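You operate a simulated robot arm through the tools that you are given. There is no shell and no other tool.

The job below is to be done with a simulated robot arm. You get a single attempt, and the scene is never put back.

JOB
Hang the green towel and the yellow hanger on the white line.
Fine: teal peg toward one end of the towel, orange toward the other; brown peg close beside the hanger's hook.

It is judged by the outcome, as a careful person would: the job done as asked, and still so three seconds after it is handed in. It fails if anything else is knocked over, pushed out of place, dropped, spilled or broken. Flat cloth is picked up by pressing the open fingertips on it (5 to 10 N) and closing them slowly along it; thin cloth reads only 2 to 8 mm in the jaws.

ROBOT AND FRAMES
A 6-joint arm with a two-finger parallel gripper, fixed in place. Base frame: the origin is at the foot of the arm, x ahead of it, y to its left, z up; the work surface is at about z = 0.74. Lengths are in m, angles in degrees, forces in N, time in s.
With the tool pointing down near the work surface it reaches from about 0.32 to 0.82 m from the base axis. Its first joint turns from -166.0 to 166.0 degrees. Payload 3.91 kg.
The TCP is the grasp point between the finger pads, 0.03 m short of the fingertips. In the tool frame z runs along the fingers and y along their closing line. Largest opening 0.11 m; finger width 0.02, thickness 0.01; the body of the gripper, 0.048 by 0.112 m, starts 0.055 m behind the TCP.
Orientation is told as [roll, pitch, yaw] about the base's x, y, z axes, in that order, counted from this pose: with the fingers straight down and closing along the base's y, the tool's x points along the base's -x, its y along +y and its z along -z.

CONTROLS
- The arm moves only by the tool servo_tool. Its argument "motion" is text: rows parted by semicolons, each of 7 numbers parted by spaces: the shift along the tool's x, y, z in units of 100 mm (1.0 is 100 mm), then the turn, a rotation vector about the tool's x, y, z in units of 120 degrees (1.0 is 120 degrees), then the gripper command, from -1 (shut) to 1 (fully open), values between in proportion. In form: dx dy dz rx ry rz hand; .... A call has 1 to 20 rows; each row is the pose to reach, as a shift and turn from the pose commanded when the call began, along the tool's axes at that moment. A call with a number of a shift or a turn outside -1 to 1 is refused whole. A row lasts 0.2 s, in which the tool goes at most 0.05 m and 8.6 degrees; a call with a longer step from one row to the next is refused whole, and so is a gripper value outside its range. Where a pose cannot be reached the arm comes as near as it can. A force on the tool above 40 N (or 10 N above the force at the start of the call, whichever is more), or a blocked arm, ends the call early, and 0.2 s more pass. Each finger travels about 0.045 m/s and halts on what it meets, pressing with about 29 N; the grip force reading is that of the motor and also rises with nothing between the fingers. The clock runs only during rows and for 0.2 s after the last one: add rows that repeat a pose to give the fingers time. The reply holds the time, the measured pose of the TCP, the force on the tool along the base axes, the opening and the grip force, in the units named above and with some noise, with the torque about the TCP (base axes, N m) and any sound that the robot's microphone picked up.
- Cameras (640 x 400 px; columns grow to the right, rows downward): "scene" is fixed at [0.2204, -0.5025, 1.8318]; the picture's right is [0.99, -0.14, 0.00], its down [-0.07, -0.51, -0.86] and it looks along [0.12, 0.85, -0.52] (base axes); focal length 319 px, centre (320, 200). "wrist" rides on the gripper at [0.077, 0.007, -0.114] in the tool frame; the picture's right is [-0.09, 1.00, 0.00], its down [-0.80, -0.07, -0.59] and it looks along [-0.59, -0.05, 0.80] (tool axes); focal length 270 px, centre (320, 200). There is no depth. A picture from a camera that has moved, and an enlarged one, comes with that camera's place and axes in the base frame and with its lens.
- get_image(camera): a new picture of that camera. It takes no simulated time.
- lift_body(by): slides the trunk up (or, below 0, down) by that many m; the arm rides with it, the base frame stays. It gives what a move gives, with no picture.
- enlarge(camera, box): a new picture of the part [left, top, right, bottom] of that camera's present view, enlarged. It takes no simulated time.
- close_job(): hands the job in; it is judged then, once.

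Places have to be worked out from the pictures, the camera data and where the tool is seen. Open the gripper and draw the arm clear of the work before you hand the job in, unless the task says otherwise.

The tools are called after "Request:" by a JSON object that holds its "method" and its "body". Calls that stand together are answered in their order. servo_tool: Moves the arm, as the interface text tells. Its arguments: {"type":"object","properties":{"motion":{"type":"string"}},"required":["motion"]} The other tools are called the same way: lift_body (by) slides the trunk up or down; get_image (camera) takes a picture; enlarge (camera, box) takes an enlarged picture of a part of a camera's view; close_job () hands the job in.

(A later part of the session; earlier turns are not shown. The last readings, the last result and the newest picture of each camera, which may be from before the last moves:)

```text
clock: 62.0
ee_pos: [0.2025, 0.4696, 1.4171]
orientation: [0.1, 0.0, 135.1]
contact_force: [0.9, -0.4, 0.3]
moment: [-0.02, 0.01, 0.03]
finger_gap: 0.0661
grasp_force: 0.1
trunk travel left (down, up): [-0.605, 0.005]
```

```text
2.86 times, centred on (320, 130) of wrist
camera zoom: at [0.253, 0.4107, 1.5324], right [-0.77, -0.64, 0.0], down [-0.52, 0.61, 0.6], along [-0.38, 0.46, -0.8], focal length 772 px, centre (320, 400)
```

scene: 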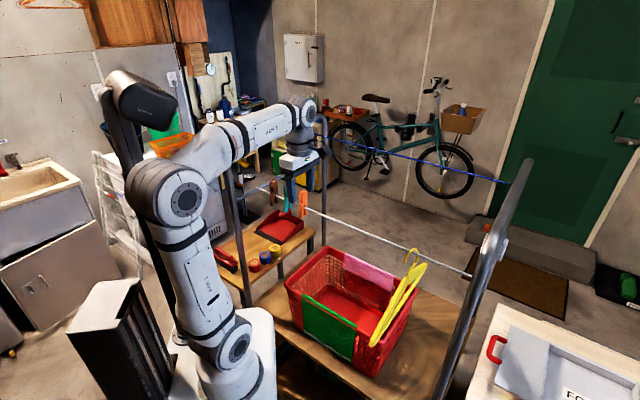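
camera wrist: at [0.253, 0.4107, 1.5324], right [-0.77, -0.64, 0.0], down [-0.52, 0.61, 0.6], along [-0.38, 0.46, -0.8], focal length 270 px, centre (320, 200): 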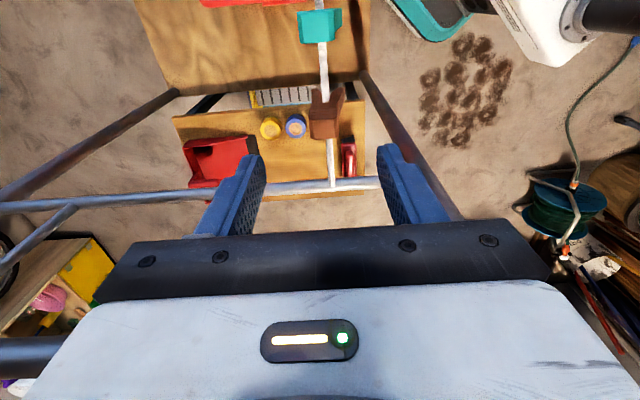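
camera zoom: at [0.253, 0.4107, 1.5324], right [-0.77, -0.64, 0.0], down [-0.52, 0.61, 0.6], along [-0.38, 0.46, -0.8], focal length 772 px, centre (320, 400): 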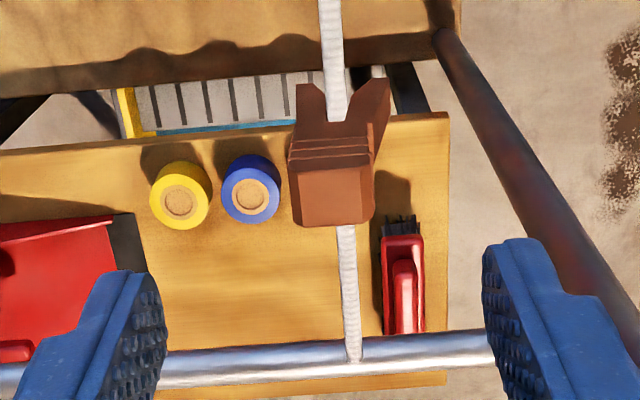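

Small correction: the peg is ~5 mm further left and ~4 mm nearer than the tool axis. Adjust and descend.

Request:
{"method": "servo_tool", "body": {"motion": "-0.05 0.04 0 0 0 0 0.2; -0.05 0.04 0.3 0 0 0 0.2; -0.05 0.04 0.6 0 0 0 0.2; -0.05 0.04 0.6 0 0 0 0.2"}}

Request:
{"method": "get_image", "body": {"camera": "wrist"}}

Request:
{"method": "enlarge", "body": {"camera": "scene", "box": [230, 100, 350, 230]}}

```text
clock: 63.0
ee_pos: [0.1977, 0.4694, 1.3568]
orientation: [0.1, 0.1, 135.2]
contact_force: [-1.1, 0.0, -0.2]
moment: [0.0, 0.01, 0.03]
finger_gap: 0.0659
grasp_force: 0.1
trunk travel left (down, up): [-0.605, 0.005]
```

```text
taken
camera wrist: at [0.2471, 0.41, 1.4725], right [-0.77, -0.64, 0.0], down [-0.52, 0.62, 0.59], along [-0.38, 0.46, -0.8], focal length 270 px, centre (320, 200)
```

wrist: 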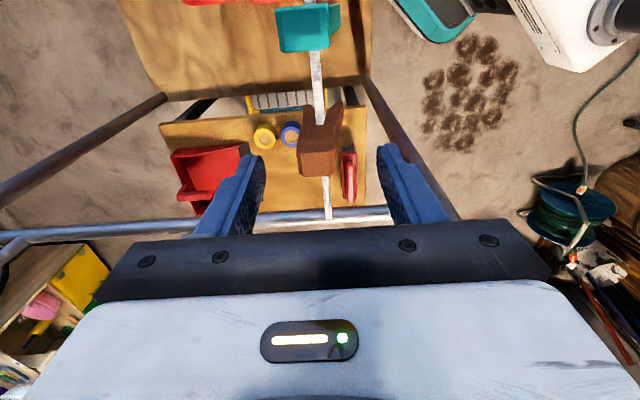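

```text
3.08 times, centred on (290, 165) of scene
camera zoom: at [0.2204, -0.5025, 1.8318], right [0.99, -0.14, 0.0], down [-0.07, -0.51, -0.86], along [0.12, 0.85, -0.52], focal length 980 px, centre (412, 308)
```

zoom: 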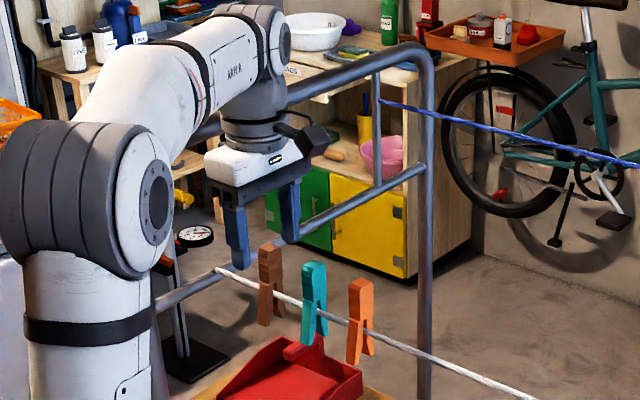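

Aligned. Descend to grasp height and close on the peg's head.

Request:
{"method": "servo_tool", "body": {"motion": "0 0 0.25 0 0 0 0.2; 0 0 0.5 0 0 0 0.2; 0 0 0.5 0 0 0 -0.1; 0 0 0.5 0 0 0 -0.4; 0 0 0.5 0 0 0 -0.7; 0 0 0.5 0 0 0 -1; 0 0 0.5 0 0 0 -1; 0 0 0.5 0 0 0 -1"}}

Request:
{"method": "get_image", "body": {"camera": "wrist"}}

Request:
{"method": "enlarge", "body": {"camera": "scene", "box": [250, 140, 330, 220]}}

```text
clock: 64.8
ee_pos: [0.1964, 0.4687, 1.3074]
orientation: [0.0, 0.0, 135.1]
contact_force: [-3.7, -2.5, -2.4]
moment: [-0.04, 0.03, -0.02]
finger_gap: 0.0219
grasp_force: 28.9
trunk travel left (down, up): [-0.605, 0.005]
```

```text
taken
camera wrist: at [0.2462, 0.4101, 1.4222], right [-0.77, -0.64, 0.0], down [-0.52, 0.62, 0.59], along [-0.38, 0.46, -0.8], focal length 270 px, centre (320, 200)
```

wrist: 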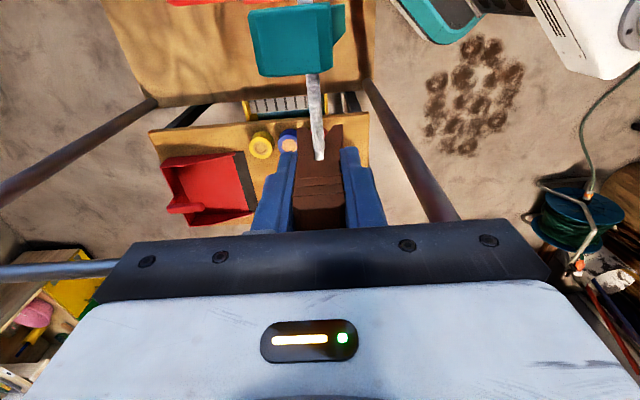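

```text
5.00 times, centred on (290, 180) of scene
camera zoom: at [0.2204, -0.5025, 1.8318], right [0.99, -0.14, 0.0], down [-0.07, -0.51, -0.86], along [0.12, 0.85, -0.52], focal length 1593 px, centre (470, 300)
```

zoom: 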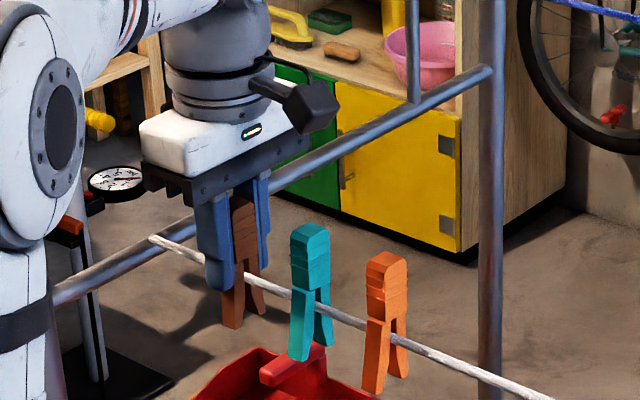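

Brown peg is gripped (gap 22 mm). Pull it straight up off the line.

Request:
{"method": "servo_tool", "body": {"motion": "0 0 -0.15 0 0 0 -1; 0 0 -0.3 0 0 0 -1; 0 0 -0.5 0 0 0 -1; 0 0 -0.75 0 0 0 -1; 0 0 -1 0 0 0 -1; 0 0 -1 0 0 0 -1"}}

Request:
{"method": "get_image", "body": {"camera": "wrist"}}

Request:
{"method": "enlarge", "body": {"camera": "scene", "box": [240, 110, 340, 220]}}

```text
clock: 66.2
ee_pos: [0.1971, 0.4693, 1.4071]
orientation: [0.0, 0.0, 135.1]
contact_force: [1.2, 0.3, 0.2]
moment: [0.01, 0.0, -0.01]
finger_gap: 0.0207
grasp_force: 29.2
trunk travel left (down, up): [-0.605, 0.005]
```

```text
taken
camera wrist: at [0.247, 0.4104, 1.5226], right [-0.77, -0.64, 0.0], down [-0.52, 0.62, 0.59], along [-0.38, 0.46, -0.8], focal length 270 px, centre (320, 200)
```

wrist: 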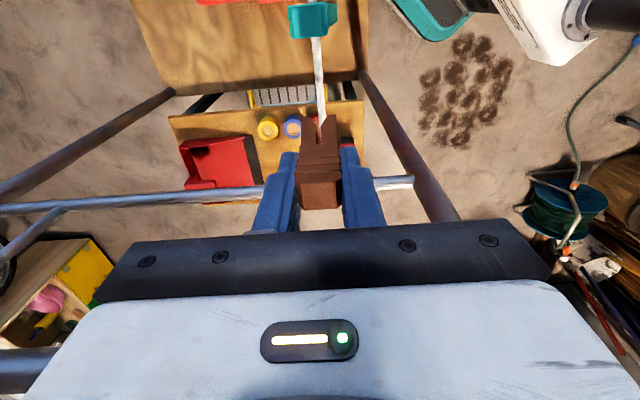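

```text
3.64 times, centred on (290, 165) of scene
camera zoom: at [0.2204, -0.5025, 1.8318], right [0.99, -0.14, 0.0], down [-0.07, -0.51, -0.86], along [0.12, 0.85, -0.52], focal length 1158 px, centre (429, 327)
```

zoom: 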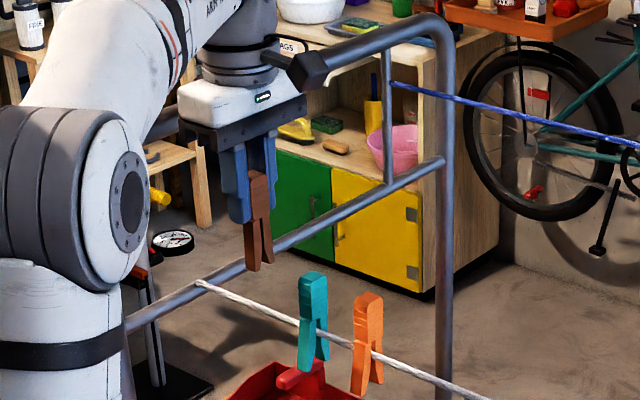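

The brown peg came off, though it slid ~2 cm down in the jaws (held at the upper head). I'll carry it on the near side of the line so its legs don't hit the other pegs.

Request:
{"method": "servo_tool", "body": {"motion": "0 0.3 -0.1 0 0 0 -1; 0 0.6 -0.2 0 0 0 -1; 0.25 0.8 -0.2 0 0 0 -1; 0.5 0.8 -0.2 0 0 0 -1; 0.75 0.8 -0.2 0 0 0 -1; 1 0.8 -0.2 0 0 0 -1"}}

Request:
{"method": "servo_tool", "body": {"motion": "0.25 0 0 0 0 0 -1; 0.5 0 0 0 0 0 -1; 0.75 0 0 0 0 0 -1; 1 0 0 0 0 0 -1"}}

Request:
{"method": "servo_tool", "body": {"motion": "0.25 0 0 0 0 0 -1; 0.5 0 0 0 0 0 -1; 0.75 0 0 0 0 0 -1; 1 0 0 0 0 0 -1"}}

Request:
{"method": "get_image", "body": {"camera": "scene"}}

```text
clock: 67.5
ee_pos: [0.2118, 0.3425, 1.4266]
orientation: [0.0, 0.0, 135.0]
contact_force: [-0.3, 0.3, -0.4]
moment: [0.0, -0.01, 0.02]
finger_gap: 0.0208
grasp_force: 29.4
trunk travel left (down, up): [-0.605, 0.005]
```

```text
clock: 68.5
ee_pos: [0.2825, 0.27, 1.4277]
orientation: [0.0, 0.0, 135.1]
contact_force: [0.2, 0.1, -0.2]
moment: [0.02, 0.0, -0.01]
finger_gap: 0.0206
grasp_force: 29.5
trunk travel left (down, up): [-0.605, 0.005]
```

```text
clock: 69.5
ee_pos: [0.3547, 0.2022, 1.4263]
orientation: [0.0, 0.0, 135.1]
contact_force: [0.1, 0.0, 1.1]
moment: [0.0, 0.01, 0.01]
finger_gap: 0.0204
grasp_force: 28.6
trunk travel left (down, up): [-0.605, 0.005]
```

```text
taken
```

scene: 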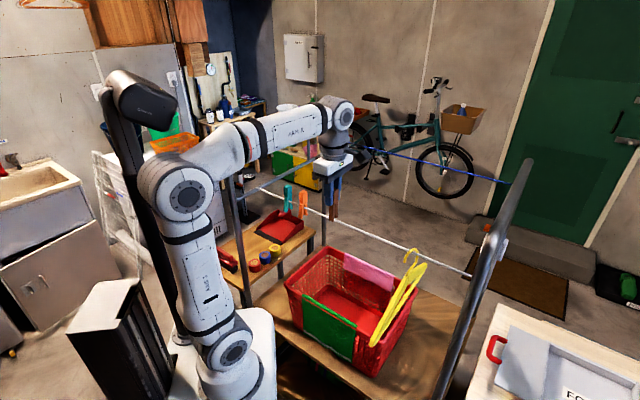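

Request:
{"method": "servo_tool", "body": {"motion": "0.25 0 0 0 0 0 -1; 0.5 -0.2 0 0 0 0 -1; 0.75 -0.4 0 0 0 0 -1; 1 -0.6 0 0 0 0 -1; 1 -0.6 0 0 0 0 -1"}}

Request:
{"method": "get_image", "body": {"camera": "wrist"}}

Request:
{"method": "enlarge", "body": {"camera": "scene", "box": [340, 160, 460, 280]}}

```text
clock: 70.8
ee_pos: [0.4665, 0.1732, 1.4279]
orientation: [-0.1, 0.1, 135.2]
contact_force: [-0.3, 0.4, 0.1]
moment: [-0.07, -0.02, 0.01]
finger_gap: 0.0209
grasp_force: 28.6
trunk travel left (down, up): [-0.605, 0.005]
```

```text
taken
camera wrist: at [0.5159, 0.1143, 1.5425], right [-0.77, -0.64, 0.0], down [-0.52, 0.61, 0.59], along [-0.38, 0.46, -0.8], focal length 270 px, centre (320, 200)
```

wrist: 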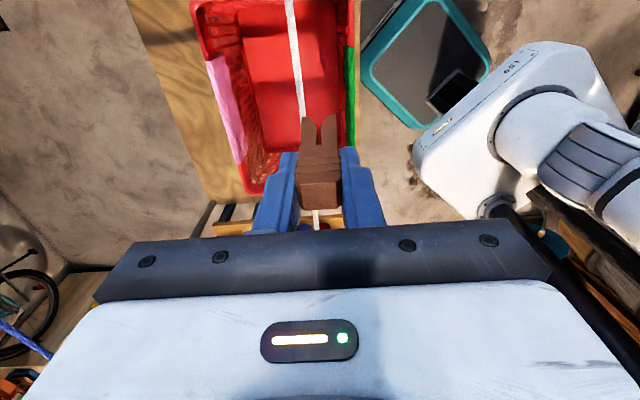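

```text
3.33 times, centred on (400, 220) of scene
camera zoom: at [0.2204, -0.5025, 1.8318], right [0.99, -0.14, 0.0], down [-0.07, -0.51, -0.86], along [0.12, 0.85, -0.52], focal length 1062 px, centre (53, 133)
```

zoom: 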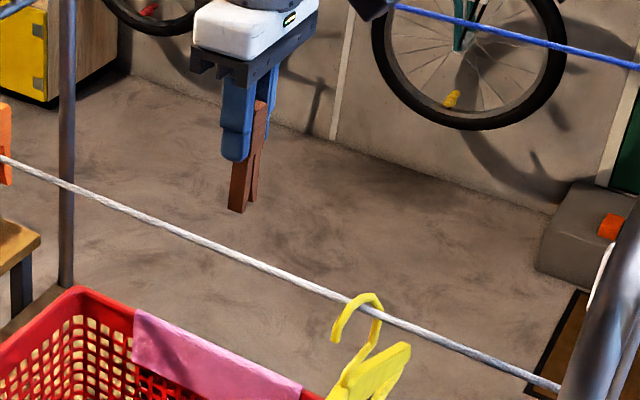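

Line is at p≈0.470 per the wrist camera; the hook is at v≈0.309. Moving the peg to just left of the hook (v≈0.277), still above the line.

Request:
{"method": "servo_tool", "body": {"motion": "0.2 -0.06 0 0 0 0 -1; 0.4 -0.12 0 0 0 0 -1; 0.55 -0.176 0 0 0 0 -1; 0.7 -0.176 0 0 0 0 -1; 0.7 -0.176 0 0 0 0 -1"}}

Request:
{"method": "get_image", "body": {"camera": "wrist"}}

Request:
{"method": "enlarge", "body": {"camera": "scene", "box": [360, 180, 460, 280]}}

```text
clock: 72.0
ee_pos: [0.528, 0.1367, 1.4274]
orientation: [0.1, 0.0, 135.0]
contact_force: [0.6, 0.6, -0.4]
moment: [0.01, -0.02, 0.02]
finger_gap: 0.0212
grasp_force: 29.0
trunk travel left (down, up): [-0.605, 0.005]
```

```text
taken
camera wrist: at [0.5784, 0.0774, 1.5421], right [-0.77, -0.64, 0.0], down [-0.52, 0.62, 0.59], along [-0.38, 0.46, -0.8], focal length 270 px, centre (320, 200)
```

wrist: 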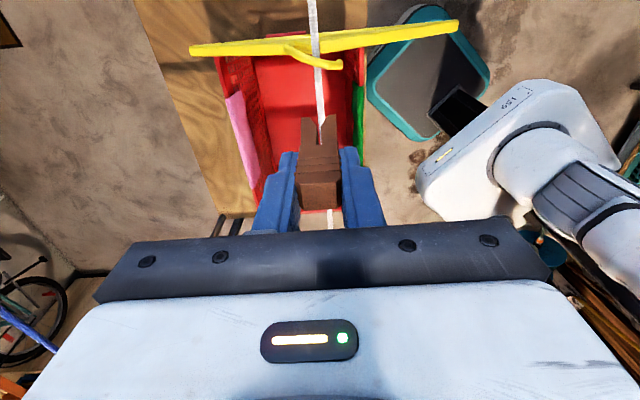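

```text
4.00 times, centred on (410, 230) of scene
camera zoom: at [0.2204, -0.5025, 1.8318], right [0.99, -0.14, 0.0], down [-0.07, -0.51, -0.86], along [0.12, 0.85, -0.52], focal length 1274 px, centre (-40, 80)
```

zoom: 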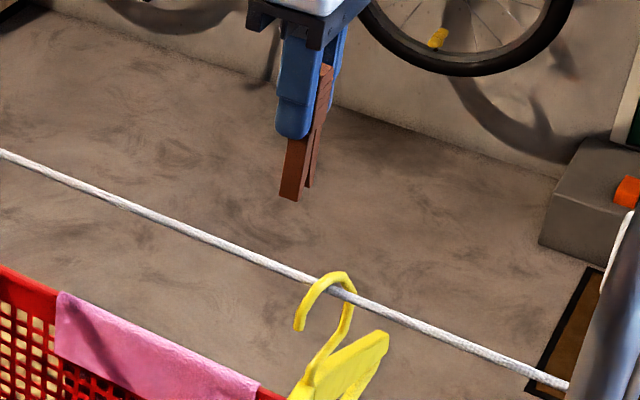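

Request:
{"method": "enlarge", "body": {"camera": "wrist", "box": [250, 10, 390, 150]}}

```text
2.86 times, centred on (320, 80) of wrist
camera zoom: at [0.5784, 0.0774, 1.5421], right [-0.77, -0.64, 0.0], down [-0.52, 0.62, 0.59], along [-0.38, 0.46, -0.8], focal length 772 px, centre (320, 543)
```

zoom: 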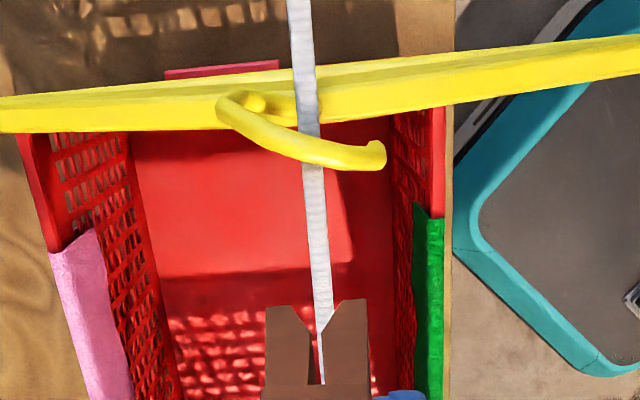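

The slot is within ~1 mm of the line. I'll lower 5 cm and recheck before pushing.

Request:
{"method": "servo_tool", "body": {"motion": "0 0.01 0.17 0 0 0 -1; 0 0.01 0.34 0 0 0 -1; 0 0.01 0.5 0 0 0 -1; 0 0.01 0.5 0 0 0 -1"}}

Request:
{"method": "enlarge", "body": {"camera": "wrist", "box": [220, 10, 420, 230]}}

Request:
{"method": "enlarge", "body": {"camera": "scene", "box": [370, 190, 450, 280]}}

```text
clock: 73.0
ee_pos: [0.5285, 0.1363, 1.3761]
orientation: [0.0, 0.0, 135.1]
contact_force: [-0.7, -0.1, 0.3]
moment: [0.02, -0.02, -0.02]
finger_gap: 0.0204
grasp_force: 28.8
trunk travel left (down, up): [-0.605, 0.005]
```

```text
1.82 times, centred on (320, 120) of wrist
camera zoom: at [0.5774, 0.077, 1.4912], right [-0.77, -0.64, 0.0], down [-0.52, 0.62, 0.59], along [-0.38, 0.46, -0.8], focal length 491 px, centre (320, 346)
```

zoom: 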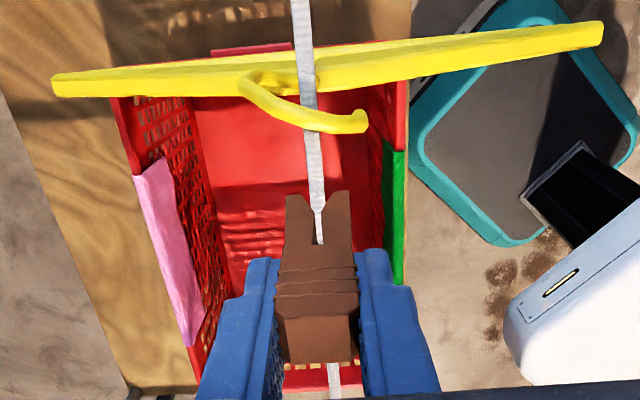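

```text
4.44 times, centred on (410, 235) of scene
camera zoom: at [0.2204, -0.5025, 1.8318], right [0.99, -0.14, 0.0], down [-0.07, -0.51, -0.86], along [0.12, 0.85, -0.52], focal length 1416 px, centre (-80, 44)
```

zoom: 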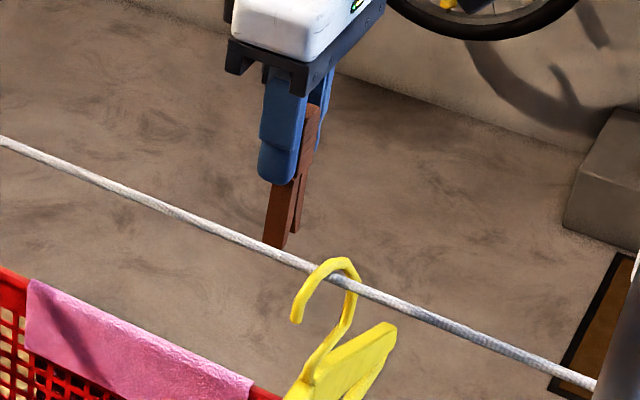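

Slot is aligned over the line. Push down gradually.

Request:
{"method": "servo_tool", "body": {"motion": "0 0 0.05 0 0 0 -1; 0 0 0.1 0 0 0 -1; 0 0 0.15 0 0 0 -1; 0 0 0.2 0 0 0 -1; 0 0 0.25 0 0 0 -1"}}

Request:
{"method": "enlarge", "body": {"camera": "wrist", "box": [220, 10, 420, 230]}}

Request:
{"method": "enlarge", "body": {"camera": "scene", "box": [370, 190, 450, 280]}}

```text
clock: 74.2
ee_pos: [0.5283, 0.1366, 1.3509]
orientation: [0.1, 0.0, 135.2]
contact_force: [0.3, -0.6, -0.3]
moment: [0.01, 0.02, -0.02]
finger_gap: 0.0209
grasp_force: 29.2
trunk travel left (down, up): [-0.605, 0.005]
```

```text
1.82 times, centred on (320, 120) of wrist
camera zoom: at [0.5778, 0.0773, 1.4668], right [-0.77, -0.64, 0.0], down [-0.52, 0.62, 0.59], along [-0.38, 0.46, -0.8], focal length 491 px, centre (320, 346)
```

zoom: 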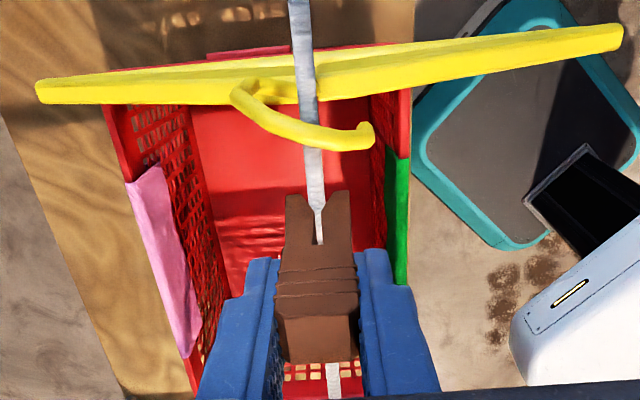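

```text
4.44 times, centred on (410, 235) of scene
camera zoom: at [0.2204, -0.5025, 1.8318], right [0.99, -0.14, 0.0], down [-0.07, -0.51, -0.86], along [0.12, 0.85, -0.52], focal length 1416 px, centre (-80, 44)
```

zoom: 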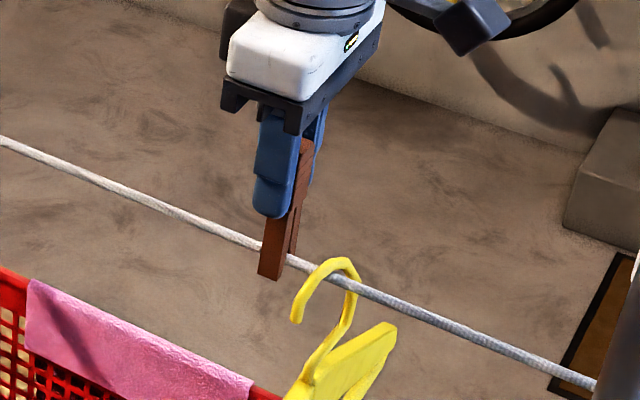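

The legs straddle the line. Continue pushing to seat it.

Request:
{"method": "servo_tool", "body": {"motion": "0 0 0.05 0 0 0 -1; 0 0 0.1 0 0 0 -1; 0 0 0.14 0 0 0 -1; 0 0 0.18 0 0 0 -1; 0 0 0.22 0 0 0 -1"}}

Request:
{"method": "enlarge", "body": {"camera": "wrist", "box": [220, 10, 420, 230]}}

Request:
{"method": "enlarge", "body": {"camera": "scene", "box": [370, 190, 450, 280]}}

```text
clock: 75.3
ee_pos: [0.5287, 0.1385, 1.3301]
orientation: [-0.1, 0.0, 135.1]
contact_force: [7.7, 7.0, 22.4]
moment: [0.28, -0.42, 0.04]
finger_gap: 0.0209
grasp_force: 29.0
trunk travel left (down, up): [-0.605, 0.005]
```

```text
1.82 times, centred on (320, 120) of wrist
camera zoom: at [0.577, 0.0782, 1.4457], right [-0.77, -0.64, 0.0], down [-0.52, 0.61, 0.59], along [-0.38, 0.46, -0.8], focal length 491 px, centre (320, 346)
```

zoom: 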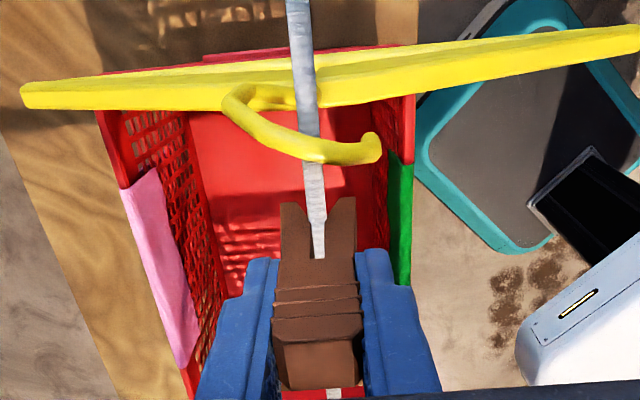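

```text
4.44 times, centred on (410, 235) of scene
camera zoom: at [0.2204, -0.5025, 1.8318], right [0.99, -0.14, 0.0], down [-0.07, -0.51, -0.86], along [0.12, 0.85, -0.52], focal length 1416 px, centre (-80, 44)
```

zoom: 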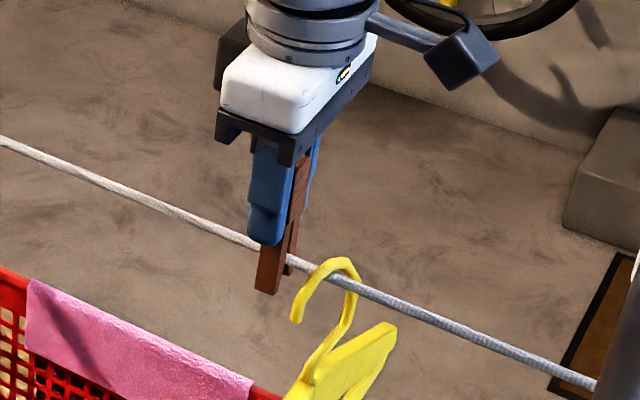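

22 N up with a sideways component toward +p: the slot is slightly off-centre. I'll shift 2.5 mm in +p and see.

Request:
{"method": "servo_tool", "body": {"motion": "0 -0.015 0 0 0 0 -1; 0 -0.025 0 0 0 0 -1; 0 -0.025 0 0 0 0 -1"}}

```text
clock: 76.2
ee_pos: [0.5289, 0.1374, 1.3299]
orientation: [0.0, 0.0, 135.1]
contact_force: [-0.4, 1.4, 12.6]
moment: [0.02, 0.07, 0.03]
finger_gap: 0.0211
grasp_force: 29.1
trunk travel left (down, up): [-0.605, 0.005]
```

Sideways load gone. Push down another 1 cm.

Request:
{"method": "servo_tool", "body": {"motion": "0 0 0.04 0 0 0 -1; 0 0 0.08 0 0 0 -1; 0 0 0.1 0 0 0 -1; 0 0 0.1 0 0 0 -1"}}

Request:
{"method": "enlarge", "body": {"camera": "wrist", "box": [220, 10, 420, 230]}}

Request:
{"method": "enlarge", "body": {"camera": "scene", "box": [370, 190, 450, 280]}}

```text
clock: 77.2
ee_pos: [0.5295, 0.1372, 1.3184]
orientation: [0.0, 0.0, 135.1]
contact_force: [0.4, -1.0, 17.8]
moment: [-0.11, -0.07, -0.02]
finger_gap: 0.0218
grasp_force: 29.1
trunk travel left (down, up): [-0.605, 0.005]
```

```text
1.82 times, centred on (320, 120) of wrist
camera zoom: at [0.5778, 0.0785, 1.4353], right [-0.77, -0.64, 0.0], down [-0.52, 0.62, 0.59], along [-0.38, 0.46, -0.8], focal length 491 px, centre (320, 346)
```

zoom: 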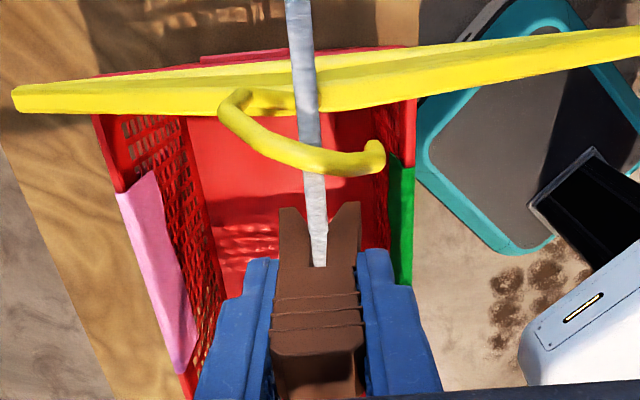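

```text
4.44 times, centred on (410, 235) of scene
camera zoom: at [0.2204, -0.5025, 1.8318], right [0.99, -0.14, 0.0], down [-0.07, -0.51, -0.86], along [0.12, 0.85, -0.52], focal length 1416 px, centre (-80, 44)
```

zoom: 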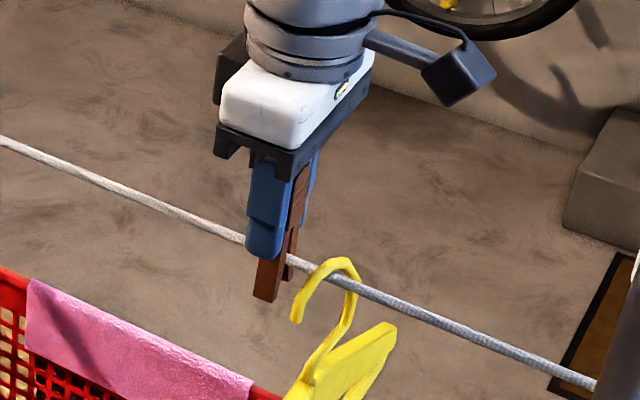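

Almost seated (jaw gap back to 21.8 mm as on the line originally). One more 5 mm push.

Request:
{"method": "servo_tool", "body": {"motion": "0 0 0.03 0 0 0 -1; 0 0 0.06 0 0 0 -1; 0 0 0.06 0 0 0 -1"}}

Request:
{"method": "enlarge", "body": {"camera": "scene", "box": [370, 190, 450, 280]}}

```text
clock: 78.0
ee_pos: [0.5286, 0.1375, 1.3136]
orientation: [0.0, -0.1, 135.1]
contact_force: [-0.4, 0.8, 17.5]
moment: [-0.06, -0.02, 0.01]
finger_gap: 0.0213
grasp_force: 28.7
trunk travel left (down, up): [-0.605, 0.005]
```

```text
4.44 times, centred on (410, 235) of scene
camera zoom: at [0.2204, -0.5025, 1.8318], right [0.99, -0.14, 0.0], down [-0.07, -0.51, -0.86], along [0.12, 0.85, -0.52], focal length 1416 px, centre (-80, 44)
```

zoom: 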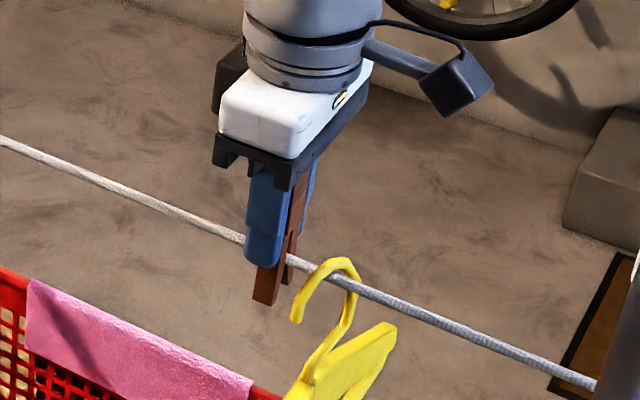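

Now open the jaws and look at how the peg sits.

Request:
{"method": "servo_tool", "body": {"motion": "0 0 -0.02 0 0 0 -0.5; 0 0 -0.02 0 0 0 -0.2; 0 0 -0.02 0 0 0 0; 0 0 -0.02 0 0 0 0.2; 0 0 -0.02 0 0 0 0.2; 0 0 -0.3 0 0 0 0.2; 0 0 -0.6 0 0 0 0.2; 0 0 -0.9 0 0 0 0.2"}}

Request:
{"method": "enlarge", "body": {"camera": "scene", "box": [370, 190, 450, 280]}}

Request:
{"method": "enlarge", "body": {"camera": "wrist", "box": [220, 10, 420, 230]}}

Request:
{"method": "enlarge", "body": {"camera": "scene", "box": [250, 160, 330, 220]}}

```text
clock: 79.8
ee_pos: [0.5297, 0.1365, 1.4035]
orientation: [0.0, -0.1, 135.1]
contact_force: [0.4, -0.2, -1.1]
moment: [-0.02, 0.0, 0.0]
finger_gap: 0.066
grasp_force: 0.0
trunk travel left (down, up): [-0.605, 0.005]
```

```text
4.44 times, centred on (410, 235) of scene
camera zoom: at [0.2204, -0.5025, 1.8318], right [0.99, -0.14, 0.0], down [-0.07, -0.51, -0.86], along [0.12, 0.85, -0.52], focal length 1416 px, centre (-80, 44)
```

zoom: 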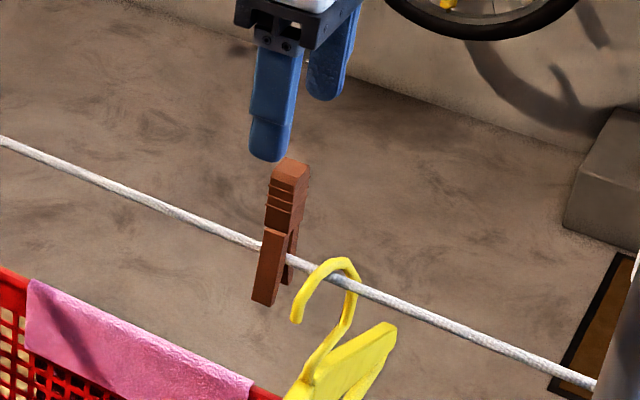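

```text
1.82 times, centred on (320, 120) of wrist
camera zoom: at [0.5794, 0.0782, 1.5193], right [-0.77, -0.64, 0.0], down [-0.52, 0.62, 0.59], along [-0.38, 0.46, -0.8], focal length 491 px, centre (320, 346)
```

zoom: 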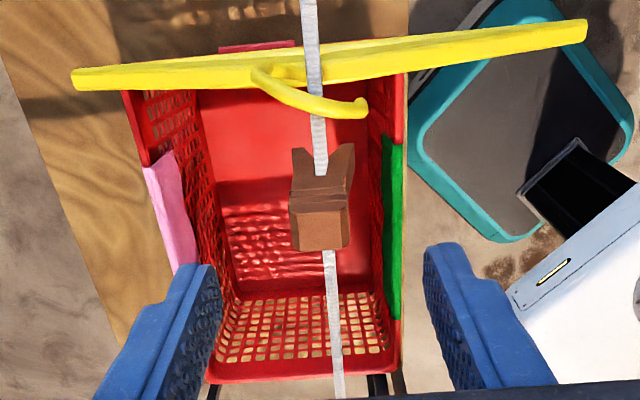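

```text
6.67 times, centred on (290, 190) of scene
camera zoom: at [0.2204, -0.5025, 1.8318], right [0.99, -0.14, 0.0], down [-0.07, -0.51, -0.86], along [0.12, 0.85, -0.52], focal length 2124 px, centre (520, 267)
```

zoom: 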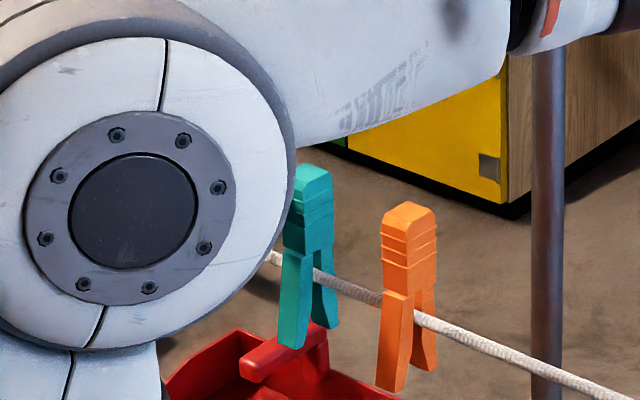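

Brown peg sits properly beside the hanger's hook. Now to the towel: move back to the near side and turn the jaws to close along the rim direction (yaw 45°).

Request:
{"method": "servo_tool", "body": {"motion": "-0.1 0.1 0 0 0 0.0625 0.2; -0.2 0.2 0 0 0 0.125 0.2; -0.3 0.3 0 0 0 0.1875 0.2; -0.4 0.4 0 0 0 0.25 0.2; -0.5 0.5 0 0 0 0.3125 0.2; -0.6 0.6 0 0 0 0.375 0.2; -0.7 0.7 0 0 0 0.4375 0.2; -0.8 0.78 0 0 0 0.5 0.2; -0.9 0.78 0 0 0 0.5625 0.2; -0.9 0.78 0 0 0 0.625 0.2; -0.9 0.78 0 0 0 0.6875 0.2; -0.9 0.78 0 0 0 0.75 0.2"}}

Request:
{"method": "servo_tool", "body": {"motion": "0 0.28 0 0 0 0 0.2; 0 0.56 0 0 0 0 0.2; 0 0.85 0 0 0 0 0.2; 0 0.85 0 0 0 0 0.2"}}

Request:
{"method": "get_image", "body": {"camera": "wrist"}}

Request:
{"method": "get_image", "body": {"camera": "scene"}}

```text
clock: 82.3
ee_pos: [0.4118, 0.1458, 1.4034]
orientation: [0.1, -0.1, 45.1]
contact_force: [0.2, -0.4, -0.4]
moment: [-0.01, -0.01, 0.02]
finger_gap: 0.066
grasp_force: 0.1
trunk travel left (down, up): [-0.605, 0.005]
```

```text
clock: 83.3
ee_pos: [0.352, 0.2057, 1.4046]
orientation: [0.0, -0.1, 45.2]
contact_force: [0.9, 0.5, 0.4]
moment: [-0.02, -0.02, 0.01]
finger_gap: 0.0657
grasp_force: 0.1
trunk travel left (down, up): [-0.605, 0.005]
```

```text
taken
camera wrist: at [0.2919, 0.1563, 1.5199], right [-0.64, 0.77, 0.0], down [0.62, 0.52, 0.59], along [0.45, 0.38, -0.8], focal length 270 px, centre (320, 200)
```

wrist: 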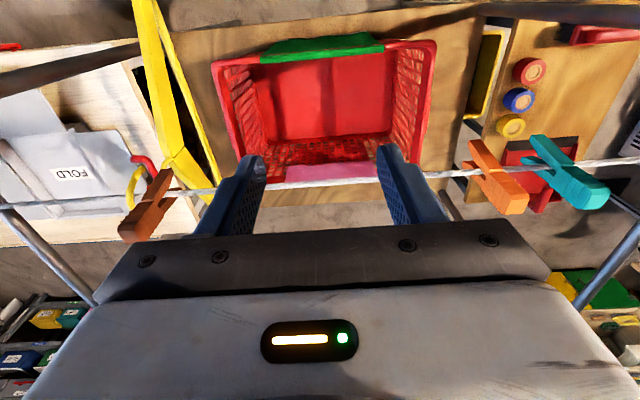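

```text
taken
```

scene: 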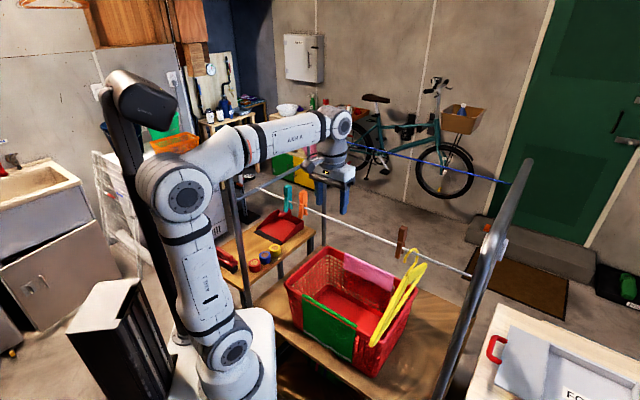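

Request:
{"method": "enlarge", "body": {"camera": "wrist", "box": [200, 10, 450, 200]}}

```text
2.11 times, centred on (325, 105) of wrist
camera zoom: at [0.2919, 0.1563, 1.5199], right [-0.64, 0.77, 0.0], down [0.62, 0.52, 0.59], along [0.45, 0.38, -0.8], focal length 569 px, centre (310, 400)
```

zoom: 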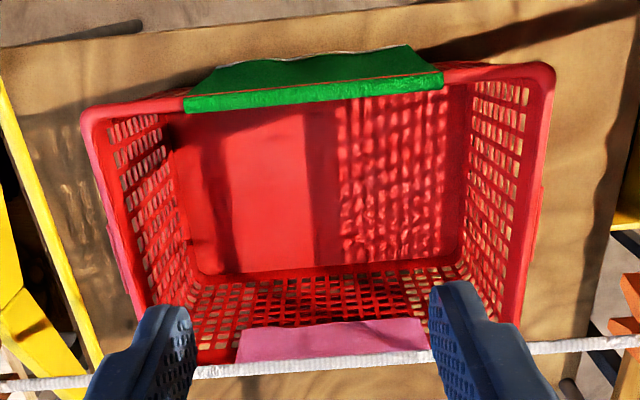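

Towel's fold on the rim runs v≈−0.013…0.211 at p≈0.396. I'll descend over its middle with the jaws ~5 cm apart.

Request:
{"method": "servo_tool", "body": {"motion": "-0.017 0.045 0.25 0 0 0 0; -0.017 0.045 0.5 0 0 0 -0.09; -0.017 0.045 0.75 0 0 0 -0.09; -0.017 0.045 1 0 0 0 -0.09"}}

Request:
{"method": "servo_tool", "body": {"motion": "0 0 0.25 0 0 0 -0.09; 0 0 0.5 0 0 0 -0.09; 0 0 0.75 0 0 0 -0.09; 0 0 1 0 0 0 -0.09"}}

Request:
{"method": "servo_tool", "body": {"motion": "0 0 0.25 0 0 0 -0.09; 0 0 0.5 0 0 0 -0.09; 0 0 0.75 0 0 0 -0.09; 0 0 1 0 0 0 -0.09; 0 0 1 0 0 0 -0.09"}}

Request:
{"method": "get_image", "body": {"camera": "wrist"}}

Request:
{"method": "get_image", "body": {"camera": "scene"}}

```text
clock: 84.3
ee_pos: [0.3493, 0.2087, 1.3051]
orientation: [0.0, 0.0, 45.1]
contact_force: [-0.1, 1.0, -0.4]
moment: [0.01, 0.0, 0.0]
finger_gap: 0.0501
grasp_force: 0.0
trunk travel left (down, up): [-0.605, 0.005]
```

```text
clock: 85.3
ee_pos: [0.3497, 0.2095, 1.2036]
orientation: [0.0, 0.0, 45.2]
contact_force: [0.5, 0.2, -0.8]
moment: [0.01, 0.01, 0.0]
finger_gap: 0.0499
grasp_force: 0.1
trunk travel left (down, up): [-0.605, 0.005]
```

```text
clock: 86.5
ee_pos: [0.3482, 0.2099, 1.1041]
orientation: [0.1, 0.0, 45.1]
contact_force: [0.5, -0.2, 0.2]
moment: [-0.04, 0.01, 0.01]
finger_gap: 0.0502
grasp_force: 0.1
trunk travel left (down, up): [-0.605, 0.005]
```

```text
taken
camera wrist: at [0.2896, 0.1605, 1.2187], right [-0.64, 0.77, 0.0], down [0.62, 0.52, 0.59], along [0.46, 0.38, -0.8], focal length 270 px, centre (320, 200)
```

wrist: 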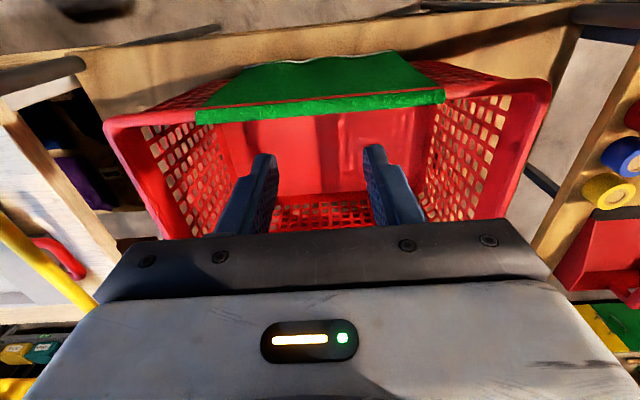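

```text
taken
```

scene: 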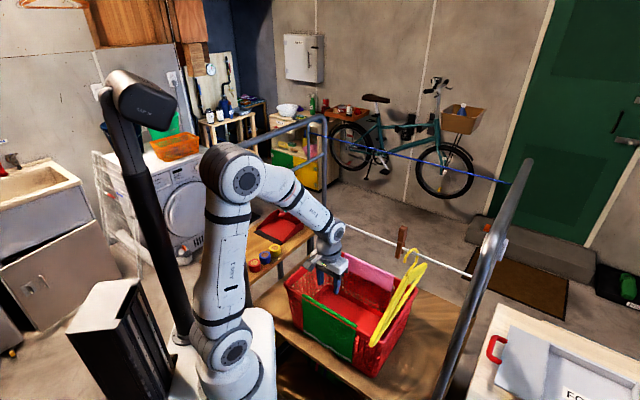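

Request:
{"method": "enlarge", "body": {"camera": "wrist", "box": [180, 40, 460, 200]}}

```text
2.29 times, centred on (320, 120) of wrist
camera zoom: at [0.2896, 0.1605, 1.2187], right [-0.64, 0.77, 0.0], down [0.62, 0.52, 0.59], along [0.46, 0.38, -0.8], focal length 618 px, centre (320, 383)
```

zoom: 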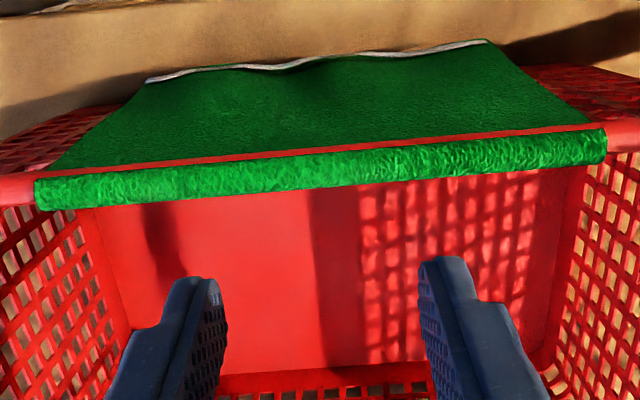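

The rim top spans p≈0.392–0.404; I'll shift 3.5 mm to centre on it and descend to just above contact.

Request:
{"method": "servo_tool", "body": {"motion": "-0.035 0 0.25 0 0 0 -0.09; -0.035 0 0.5 0 0 0 -0.09; -0.035 0 0.75 0 0 0 -0.09; -0.035 0 0.92 0 0 0 -0.09; -0.035 0 0.92 0 0 0 -0.09"}}

Request:
{"method": "enlarge", "body": {"camera": "wrist", "box": [180, 60, 460, 240]}}

Request:
{"method": "enlarge", "body": {"camera": "scene", "box": [260, 230, 420, 380]}}

```text
clock: 87.8
ee_pos: [0.3501, 0.213, 1.0122]
orientation: [0.1, 0.0, 45.2]
contact_force: [-0.1, 0.4, 1.2]
moment: [0.04, -0.03, 0.02]
finger_gap: 0.0502
grasp_force: 0.1
trunk travel left (down, up): [-0.605, 0.005]
```

```text
2.22 times, centred on (320, 150) of wrist
camera zoom: at [0.2912, 0.1632, 1.1269], right [-0.64, 0.77, 0.0], down [0.62, 0.52, 0.59], along [0.46, 0.38, -0.8], focal length 601 px, centre (320, 311)
```

zoom: 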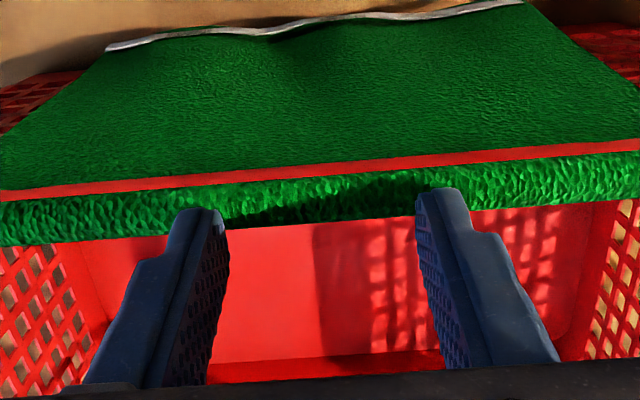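

```text
2.67 times, centred on (340, 305) of scene
camera zoom: at [0.2204, -0.5025, 1.8318], right [0.99, -0.14, 0.0], down [-0.07, -0.51, -0.86], along [0.12, 0.85, -0.52], focal length 850 px, centre (267, -80)
```

zoom: 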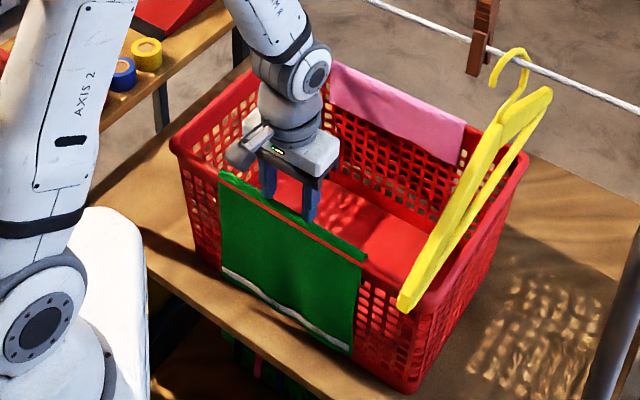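

Fingertips are ~1 cm above the fold. Descend in small steps to feel contact.

Request:
{"method": "servo_tool", "body": {"motion": "0 0 0.03 0 0 0 -0.09; 0 0 0.06 0 0 0 -0.09; 0 0 0.09 0 0 0 -0.09; 0 0 0.09 0 0 0 -0.09"}}

```text
clock: 88.5
ee_pos: [0.3508, 0.2123, 1.0074]
orientation: [-0.1, -0.5, 45.1]
contact_force: [-6.7, -6.4, 29.3]
moment: [-0.2, 0.29, -0.03]
finger_gap: 0.0499
grasp_force: 0.0
trunk travel left (down, up): [-0.605, 0.005]
stopped in row 3: the force on the tool passed its limit at 47 N (the readings are from after the stop); the commanded pose is now the measured one
```

Contact found (fingertips at ~0.978) but too hard; back off 2 mm and look.

Request:
{"method": "servo_tool", "body": {"motion": "0 0 -0.02 0 0 0 -0.09; 0 0 -0.02 0 0 0 -0.09"}}

Request:
{"method": "enlarge", "body": {"camera": "scene", "box": [260, 230, 420, 380]}}

Request:
{"method": "enlarge", "body": {"camera": "wrist", "box": [180, 60, 460, 240]}}

```text
clock: 89.1
ee_pos: [0.3506, 0.2137, 1.0079]
orientation: [0.0, -0.2, 45.2]
contact_force: [-5.2, -4.4, 13.2]
moment: [-0.19, 0.2, 0.04]
finger_gap: 0.0501
grasp_force: 0.0
trunk travel left (down, up): [-0.605, 0.005]
```

```text
2.67 times, centred on (340, 305) of scene
camera zoom: at [0.2204, -0.5025, 1.8318], right [0.99, -0.14, 0.0], down [-0.07, -0.51, -0.86], along [0.12, 0.85, -0.52], focal length 850 px, centre (267, -80)
```

zoom: 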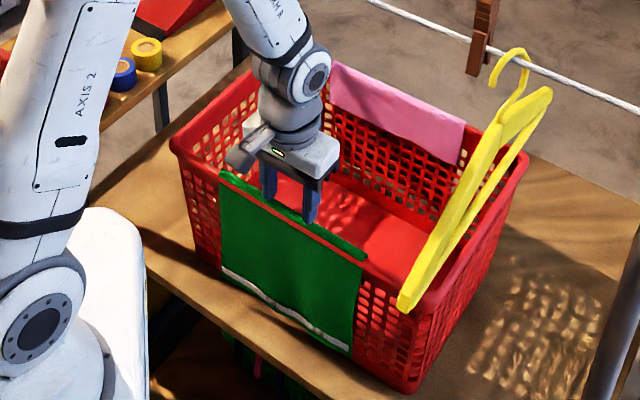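

```text
2.22 times, centred on (320, 150) of wrist
camera zoom: at [0.2914, 0.1633, 1.1231], right [-0.64, 0.77, 0.0], down [0.61, 0.52, 0.6], along [0.46, 0.39, -0.8], focal length 601 px, centre (320, 311)
```

zoom: 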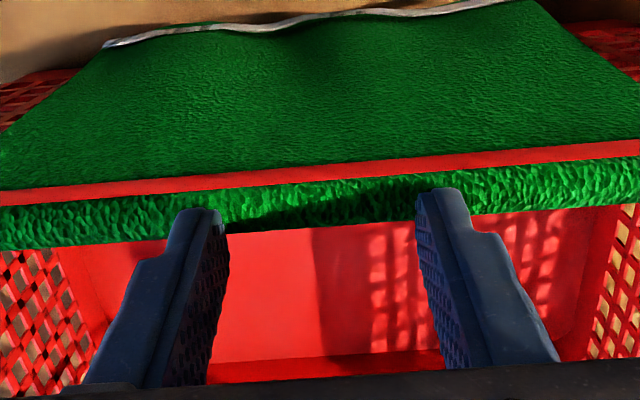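

Request:
{"method": "servo_tool", "body": {"motion": "0 0 -0.008 0 0 0 -0.09; 0 0 -0.008 0 0 0 -0.09"}}

```text
clock: 89.7
ee_pos: [0.3519, 0.2134, 1.0074]
orientation: [0.0, -0.4, 45.1]
contact_force: [0.7, 0.0, -0.4]
moment: [0.01, 0.0, 0.02]
finger_gap: 0.05
grasp_force: 0.1
trunk travel left (down, up): [-0.605, 0.005]
```

Request:
{"method": "servo_tool", "body": {"motion": "0 0 0.0045 0 0 0 -0.09; 0 0 0.0045 0 0 0 -0.09"}}

```text
clock: 90.3
ee_pos: [0.3528, 0.2137, 1.0079]
orientation: [0.0, -0.4, 45.1]
contact_force: [1.2, -0.1, 0.9]
moment: [0.04, -0.01, -0.02]
finger_gap: 0.0502
grasp_force: 0.0
trunk travel left (down, up): [-0.605, 0.005]
```

No contact yet and p drifted to ≈0.4006. I'll recentre (−3.5 mm in p), fix the 0.4° tilt, and press again gently.

Request:
{"method": "servo_tool", "body": {"motion": "0.02 0 -0.02 0 0.0033 0 -0.09; 0.035 0 -0.02 0 0.0033 0 -0.09; 0.035 0 0 0 0.0033 0 -0.09; 0.035 0 0 0 0.0033 0 -0.09"}}

```text
clock: 91.3
ee_pos: [0.349, 0.2109, 1.0093]
orientation: [0.1, 0.1, 45.1]
contact_force: [0.0, 0.2, 0.8]
moment: [0.04, 0.0, 0.0]
finger_gap: 0.0499
grasp_force: 0.1
trunk travel left (down, up): [-0.605, 0.005]
```

Request:
{"method": "servo_tool", "body": {"motion": "0 0 0.01 0 0 0 -0.09; 0 0 0.01 0 0 0 -0.09"}}

```text
clock: 91.9
ee_pos: [0.3503, 0.2113, 1.0088]
orientation: [0.0, 0.1, 45.1]
contact_force: [0.2, 0.4, 13.6]
moment: [-0.01, -0.01, 0.02]
finger_gap: 0.0504
grasp_force: 0.1
trunk travel left (down, up): [-0.605, 0.005]
```

Pure vertical 13.6 N. Back off 0.35 mm to land in the 5–10 N window.

Request:
{"method": "servo_tool", "body": {"motion": "0 0 -0.0035 0 0 0 -0.09; 0 0 -0.0035 0 0 0 -0.09"}}

```text
clock: 92.5
ee_pos: [0.3499, 0.2117, 1.0085]
orientation: [0.0, 0.1, 45.1]
contact_force: [2.0, 0.0, 12.8]
moment: [0.0, -0.02, 0.01]
finger_gap: 0.0503
grasp_force: 0.1
trunk travel left (down, up): [-0.605, 0.005]
```

Request:
{"method": "servo_tool", "body": {"motion": "0 0 -0.0035 0 0 0 -0.09; 0 0 -0.0035 0 0 0 -0.09"}}

```text
clock: 93.1
ee_pos: [0.3496, 0.2109, 1.0086]
orientation: [0.0, 0.2, 45.1]
contact_force: [2.6, 1.7, 6.5]
moment: [0.04, -0.05, -0.02]
finger_gap: 0.0501
grasp_force: 0.0
trunk travel left (down, up): [-0.605, 0.005]
```

6.5 N — within the window. Now close slowly along the rim.

Request:
{"method": "servo_tool", "body": {"motion": "0 0 0 0 0 0 -0.16; 0 0 0 0 0 0 -0.23; 0 0 0 0 0 0 -0.3; 0 0 0 0 0 0 -0.37; 0 0 0 0 0 0 -0.44; 0 0 0 0 0 0 -0.51; 0 0 0 0 0 0 -0.58; 0 0 0 0 0 0 -0.65; 0 0 0 0 0 0 -0.72; 0 0 0 0 0 0 -0.79; 0 0 0 0 0 0 -0.86; 0 0 0 0 0 0 -0.93; 0 0 0 0 0 0 -1; 0 0 0 0 0 0 -1; 0 0 0 0 0 0 -1"}}

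Request:
{"method": "enlarge", "body": {"camera": "wrist", "box": [180, 60, 460, 240]}}

Request:
{"method": "enlarge", "body": {"camera": "scene", "box": [260, 230, 420, 380]}}

```text
clock: 96.3
ee_pos: [0.3495, 0.2115, 1.0085]
orientation: [0.0, 0.1, 45.2]
contact_force: [-0.8, 1.0, 1.5]
moment: [0.03, 0.02, -0.01]
finger_gap: 0.0
grasp_force: 28.9
trunk travel left (down, up): [-0.605, 0.005]
```

```text
2.22 times, centred on (320, 150) of wrist
camera zoom: at [0.2905, 0.1621, 1.1238], right [-0.64, 0.77, 0.0], down [0.62, 0.52, 0.59], along [0.45, 0.38, -0.81], focal length 601 px, centre (320, 311)
```

zoom: 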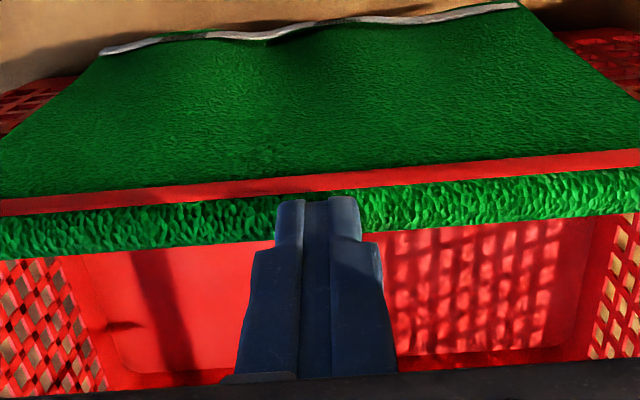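

```text
2.67 times, centred on (340, 305) of scene
camera zoom: at [0.2204, -0.5025, 1.8318], right [0.99, -0.14, 0.0], down [-0.07, -0.51, -0.86], along [0.12, 0.85, -0.52], focal length 850 px, centre (267, -80)
```

zoom: 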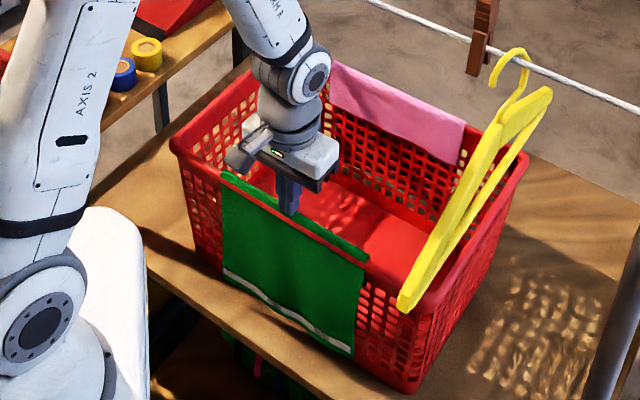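

Jaws closed on nothing (gap 0) – I was probably pressing on the bare red lip. I'll lift slightly, reopen, shift 7 mm toward the inner part of the rim where the cloth lies, and press again.

Request:
{"method": "servo_tool", "body": {"motion": "0 0 -0.06 0 0 0 -1; 0 0 -0.06 0 0 0 -0.7; -0.035 0 -0.06 0 0 0 -0.4; -0.07 0 -0.06 0 0 0 -0.1; -0.07 0 -0.06 0 0 0 0.1; -0.07 0 -0.02 0 0 0 0.1; -0.07 0 -0.02 0 0 0 0.1"}}

Request:
{"method": "enlarge", "body": {"camera": "wrist", "box": [180, 60, 460, 240]}}

```text
clock: 97.9
ee_pos: [0.3548, 0.2159, 1.0092]
orientation: [0.0, 0.2, 45.1]
contact_force: [-0.9, -0.1, -1.1]
moment: [0.0, 0.0, -0.01]
finger_gap: 0.0603
grasp_force: 0.0
trunk travel left (down, up): [-0.605, 0.005]
```

```text
2.22 times, centred on (320, 150) of wrist
camera zoom: at [0.2955, 0.1672, 1.1257], right [-0.64, 0.77, 0.0], down [0.62, 0.52, 0.59], along [0.45, 0.38, -0.81], focal length 601 px, centre (320, 311)
```

zoom: 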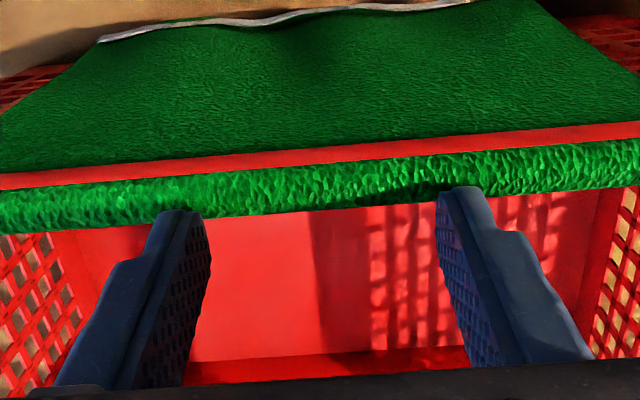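

That's too far inside. I'll come back 4 mm (near finger edge just past the red lip) and press.

Request:
{"method": "servo_tool", "body": {"motion": "0.02 0 0 0 0 0 0.1; 0.042 0 0 0 0 0 0.1; 0.042 0 0.015 0 0 0 0.1; 0.042 0 0.015 0 0 0 0.1"}}

```text
clock: 98.9
ee_pos: [0.3517, 0.214, 1.0091]
orientation: [0.1, 0.2, 45.0]
contact_force: [0.4, 1.2, -0.6]
moment: [0.0, 0.01, -0.01]
finger_gap: 0.0607
grasp_force: 0.1
trunk travel left (down, up): [-0.605, 0.005]
```

Request:
{"method": "servo_tool", "body": {"motion": "0 0 0.01 0 0 0 0.1; 0 0 0.01 0 0 0 0.1"}}

```text
clock: 99.5
ee_pos: [0.3506, 0.2123, 1.0061]
orientation: [0.1, -0.1, 45.1]
contact_force: [1.0, 0.3, 8.7]
moment: [-0.22, -0.2, 0.02]
finger_gap: 0.0608
grasp_force: 0.4
trunk travel left (down, up): [-0.605, 0.005]
```

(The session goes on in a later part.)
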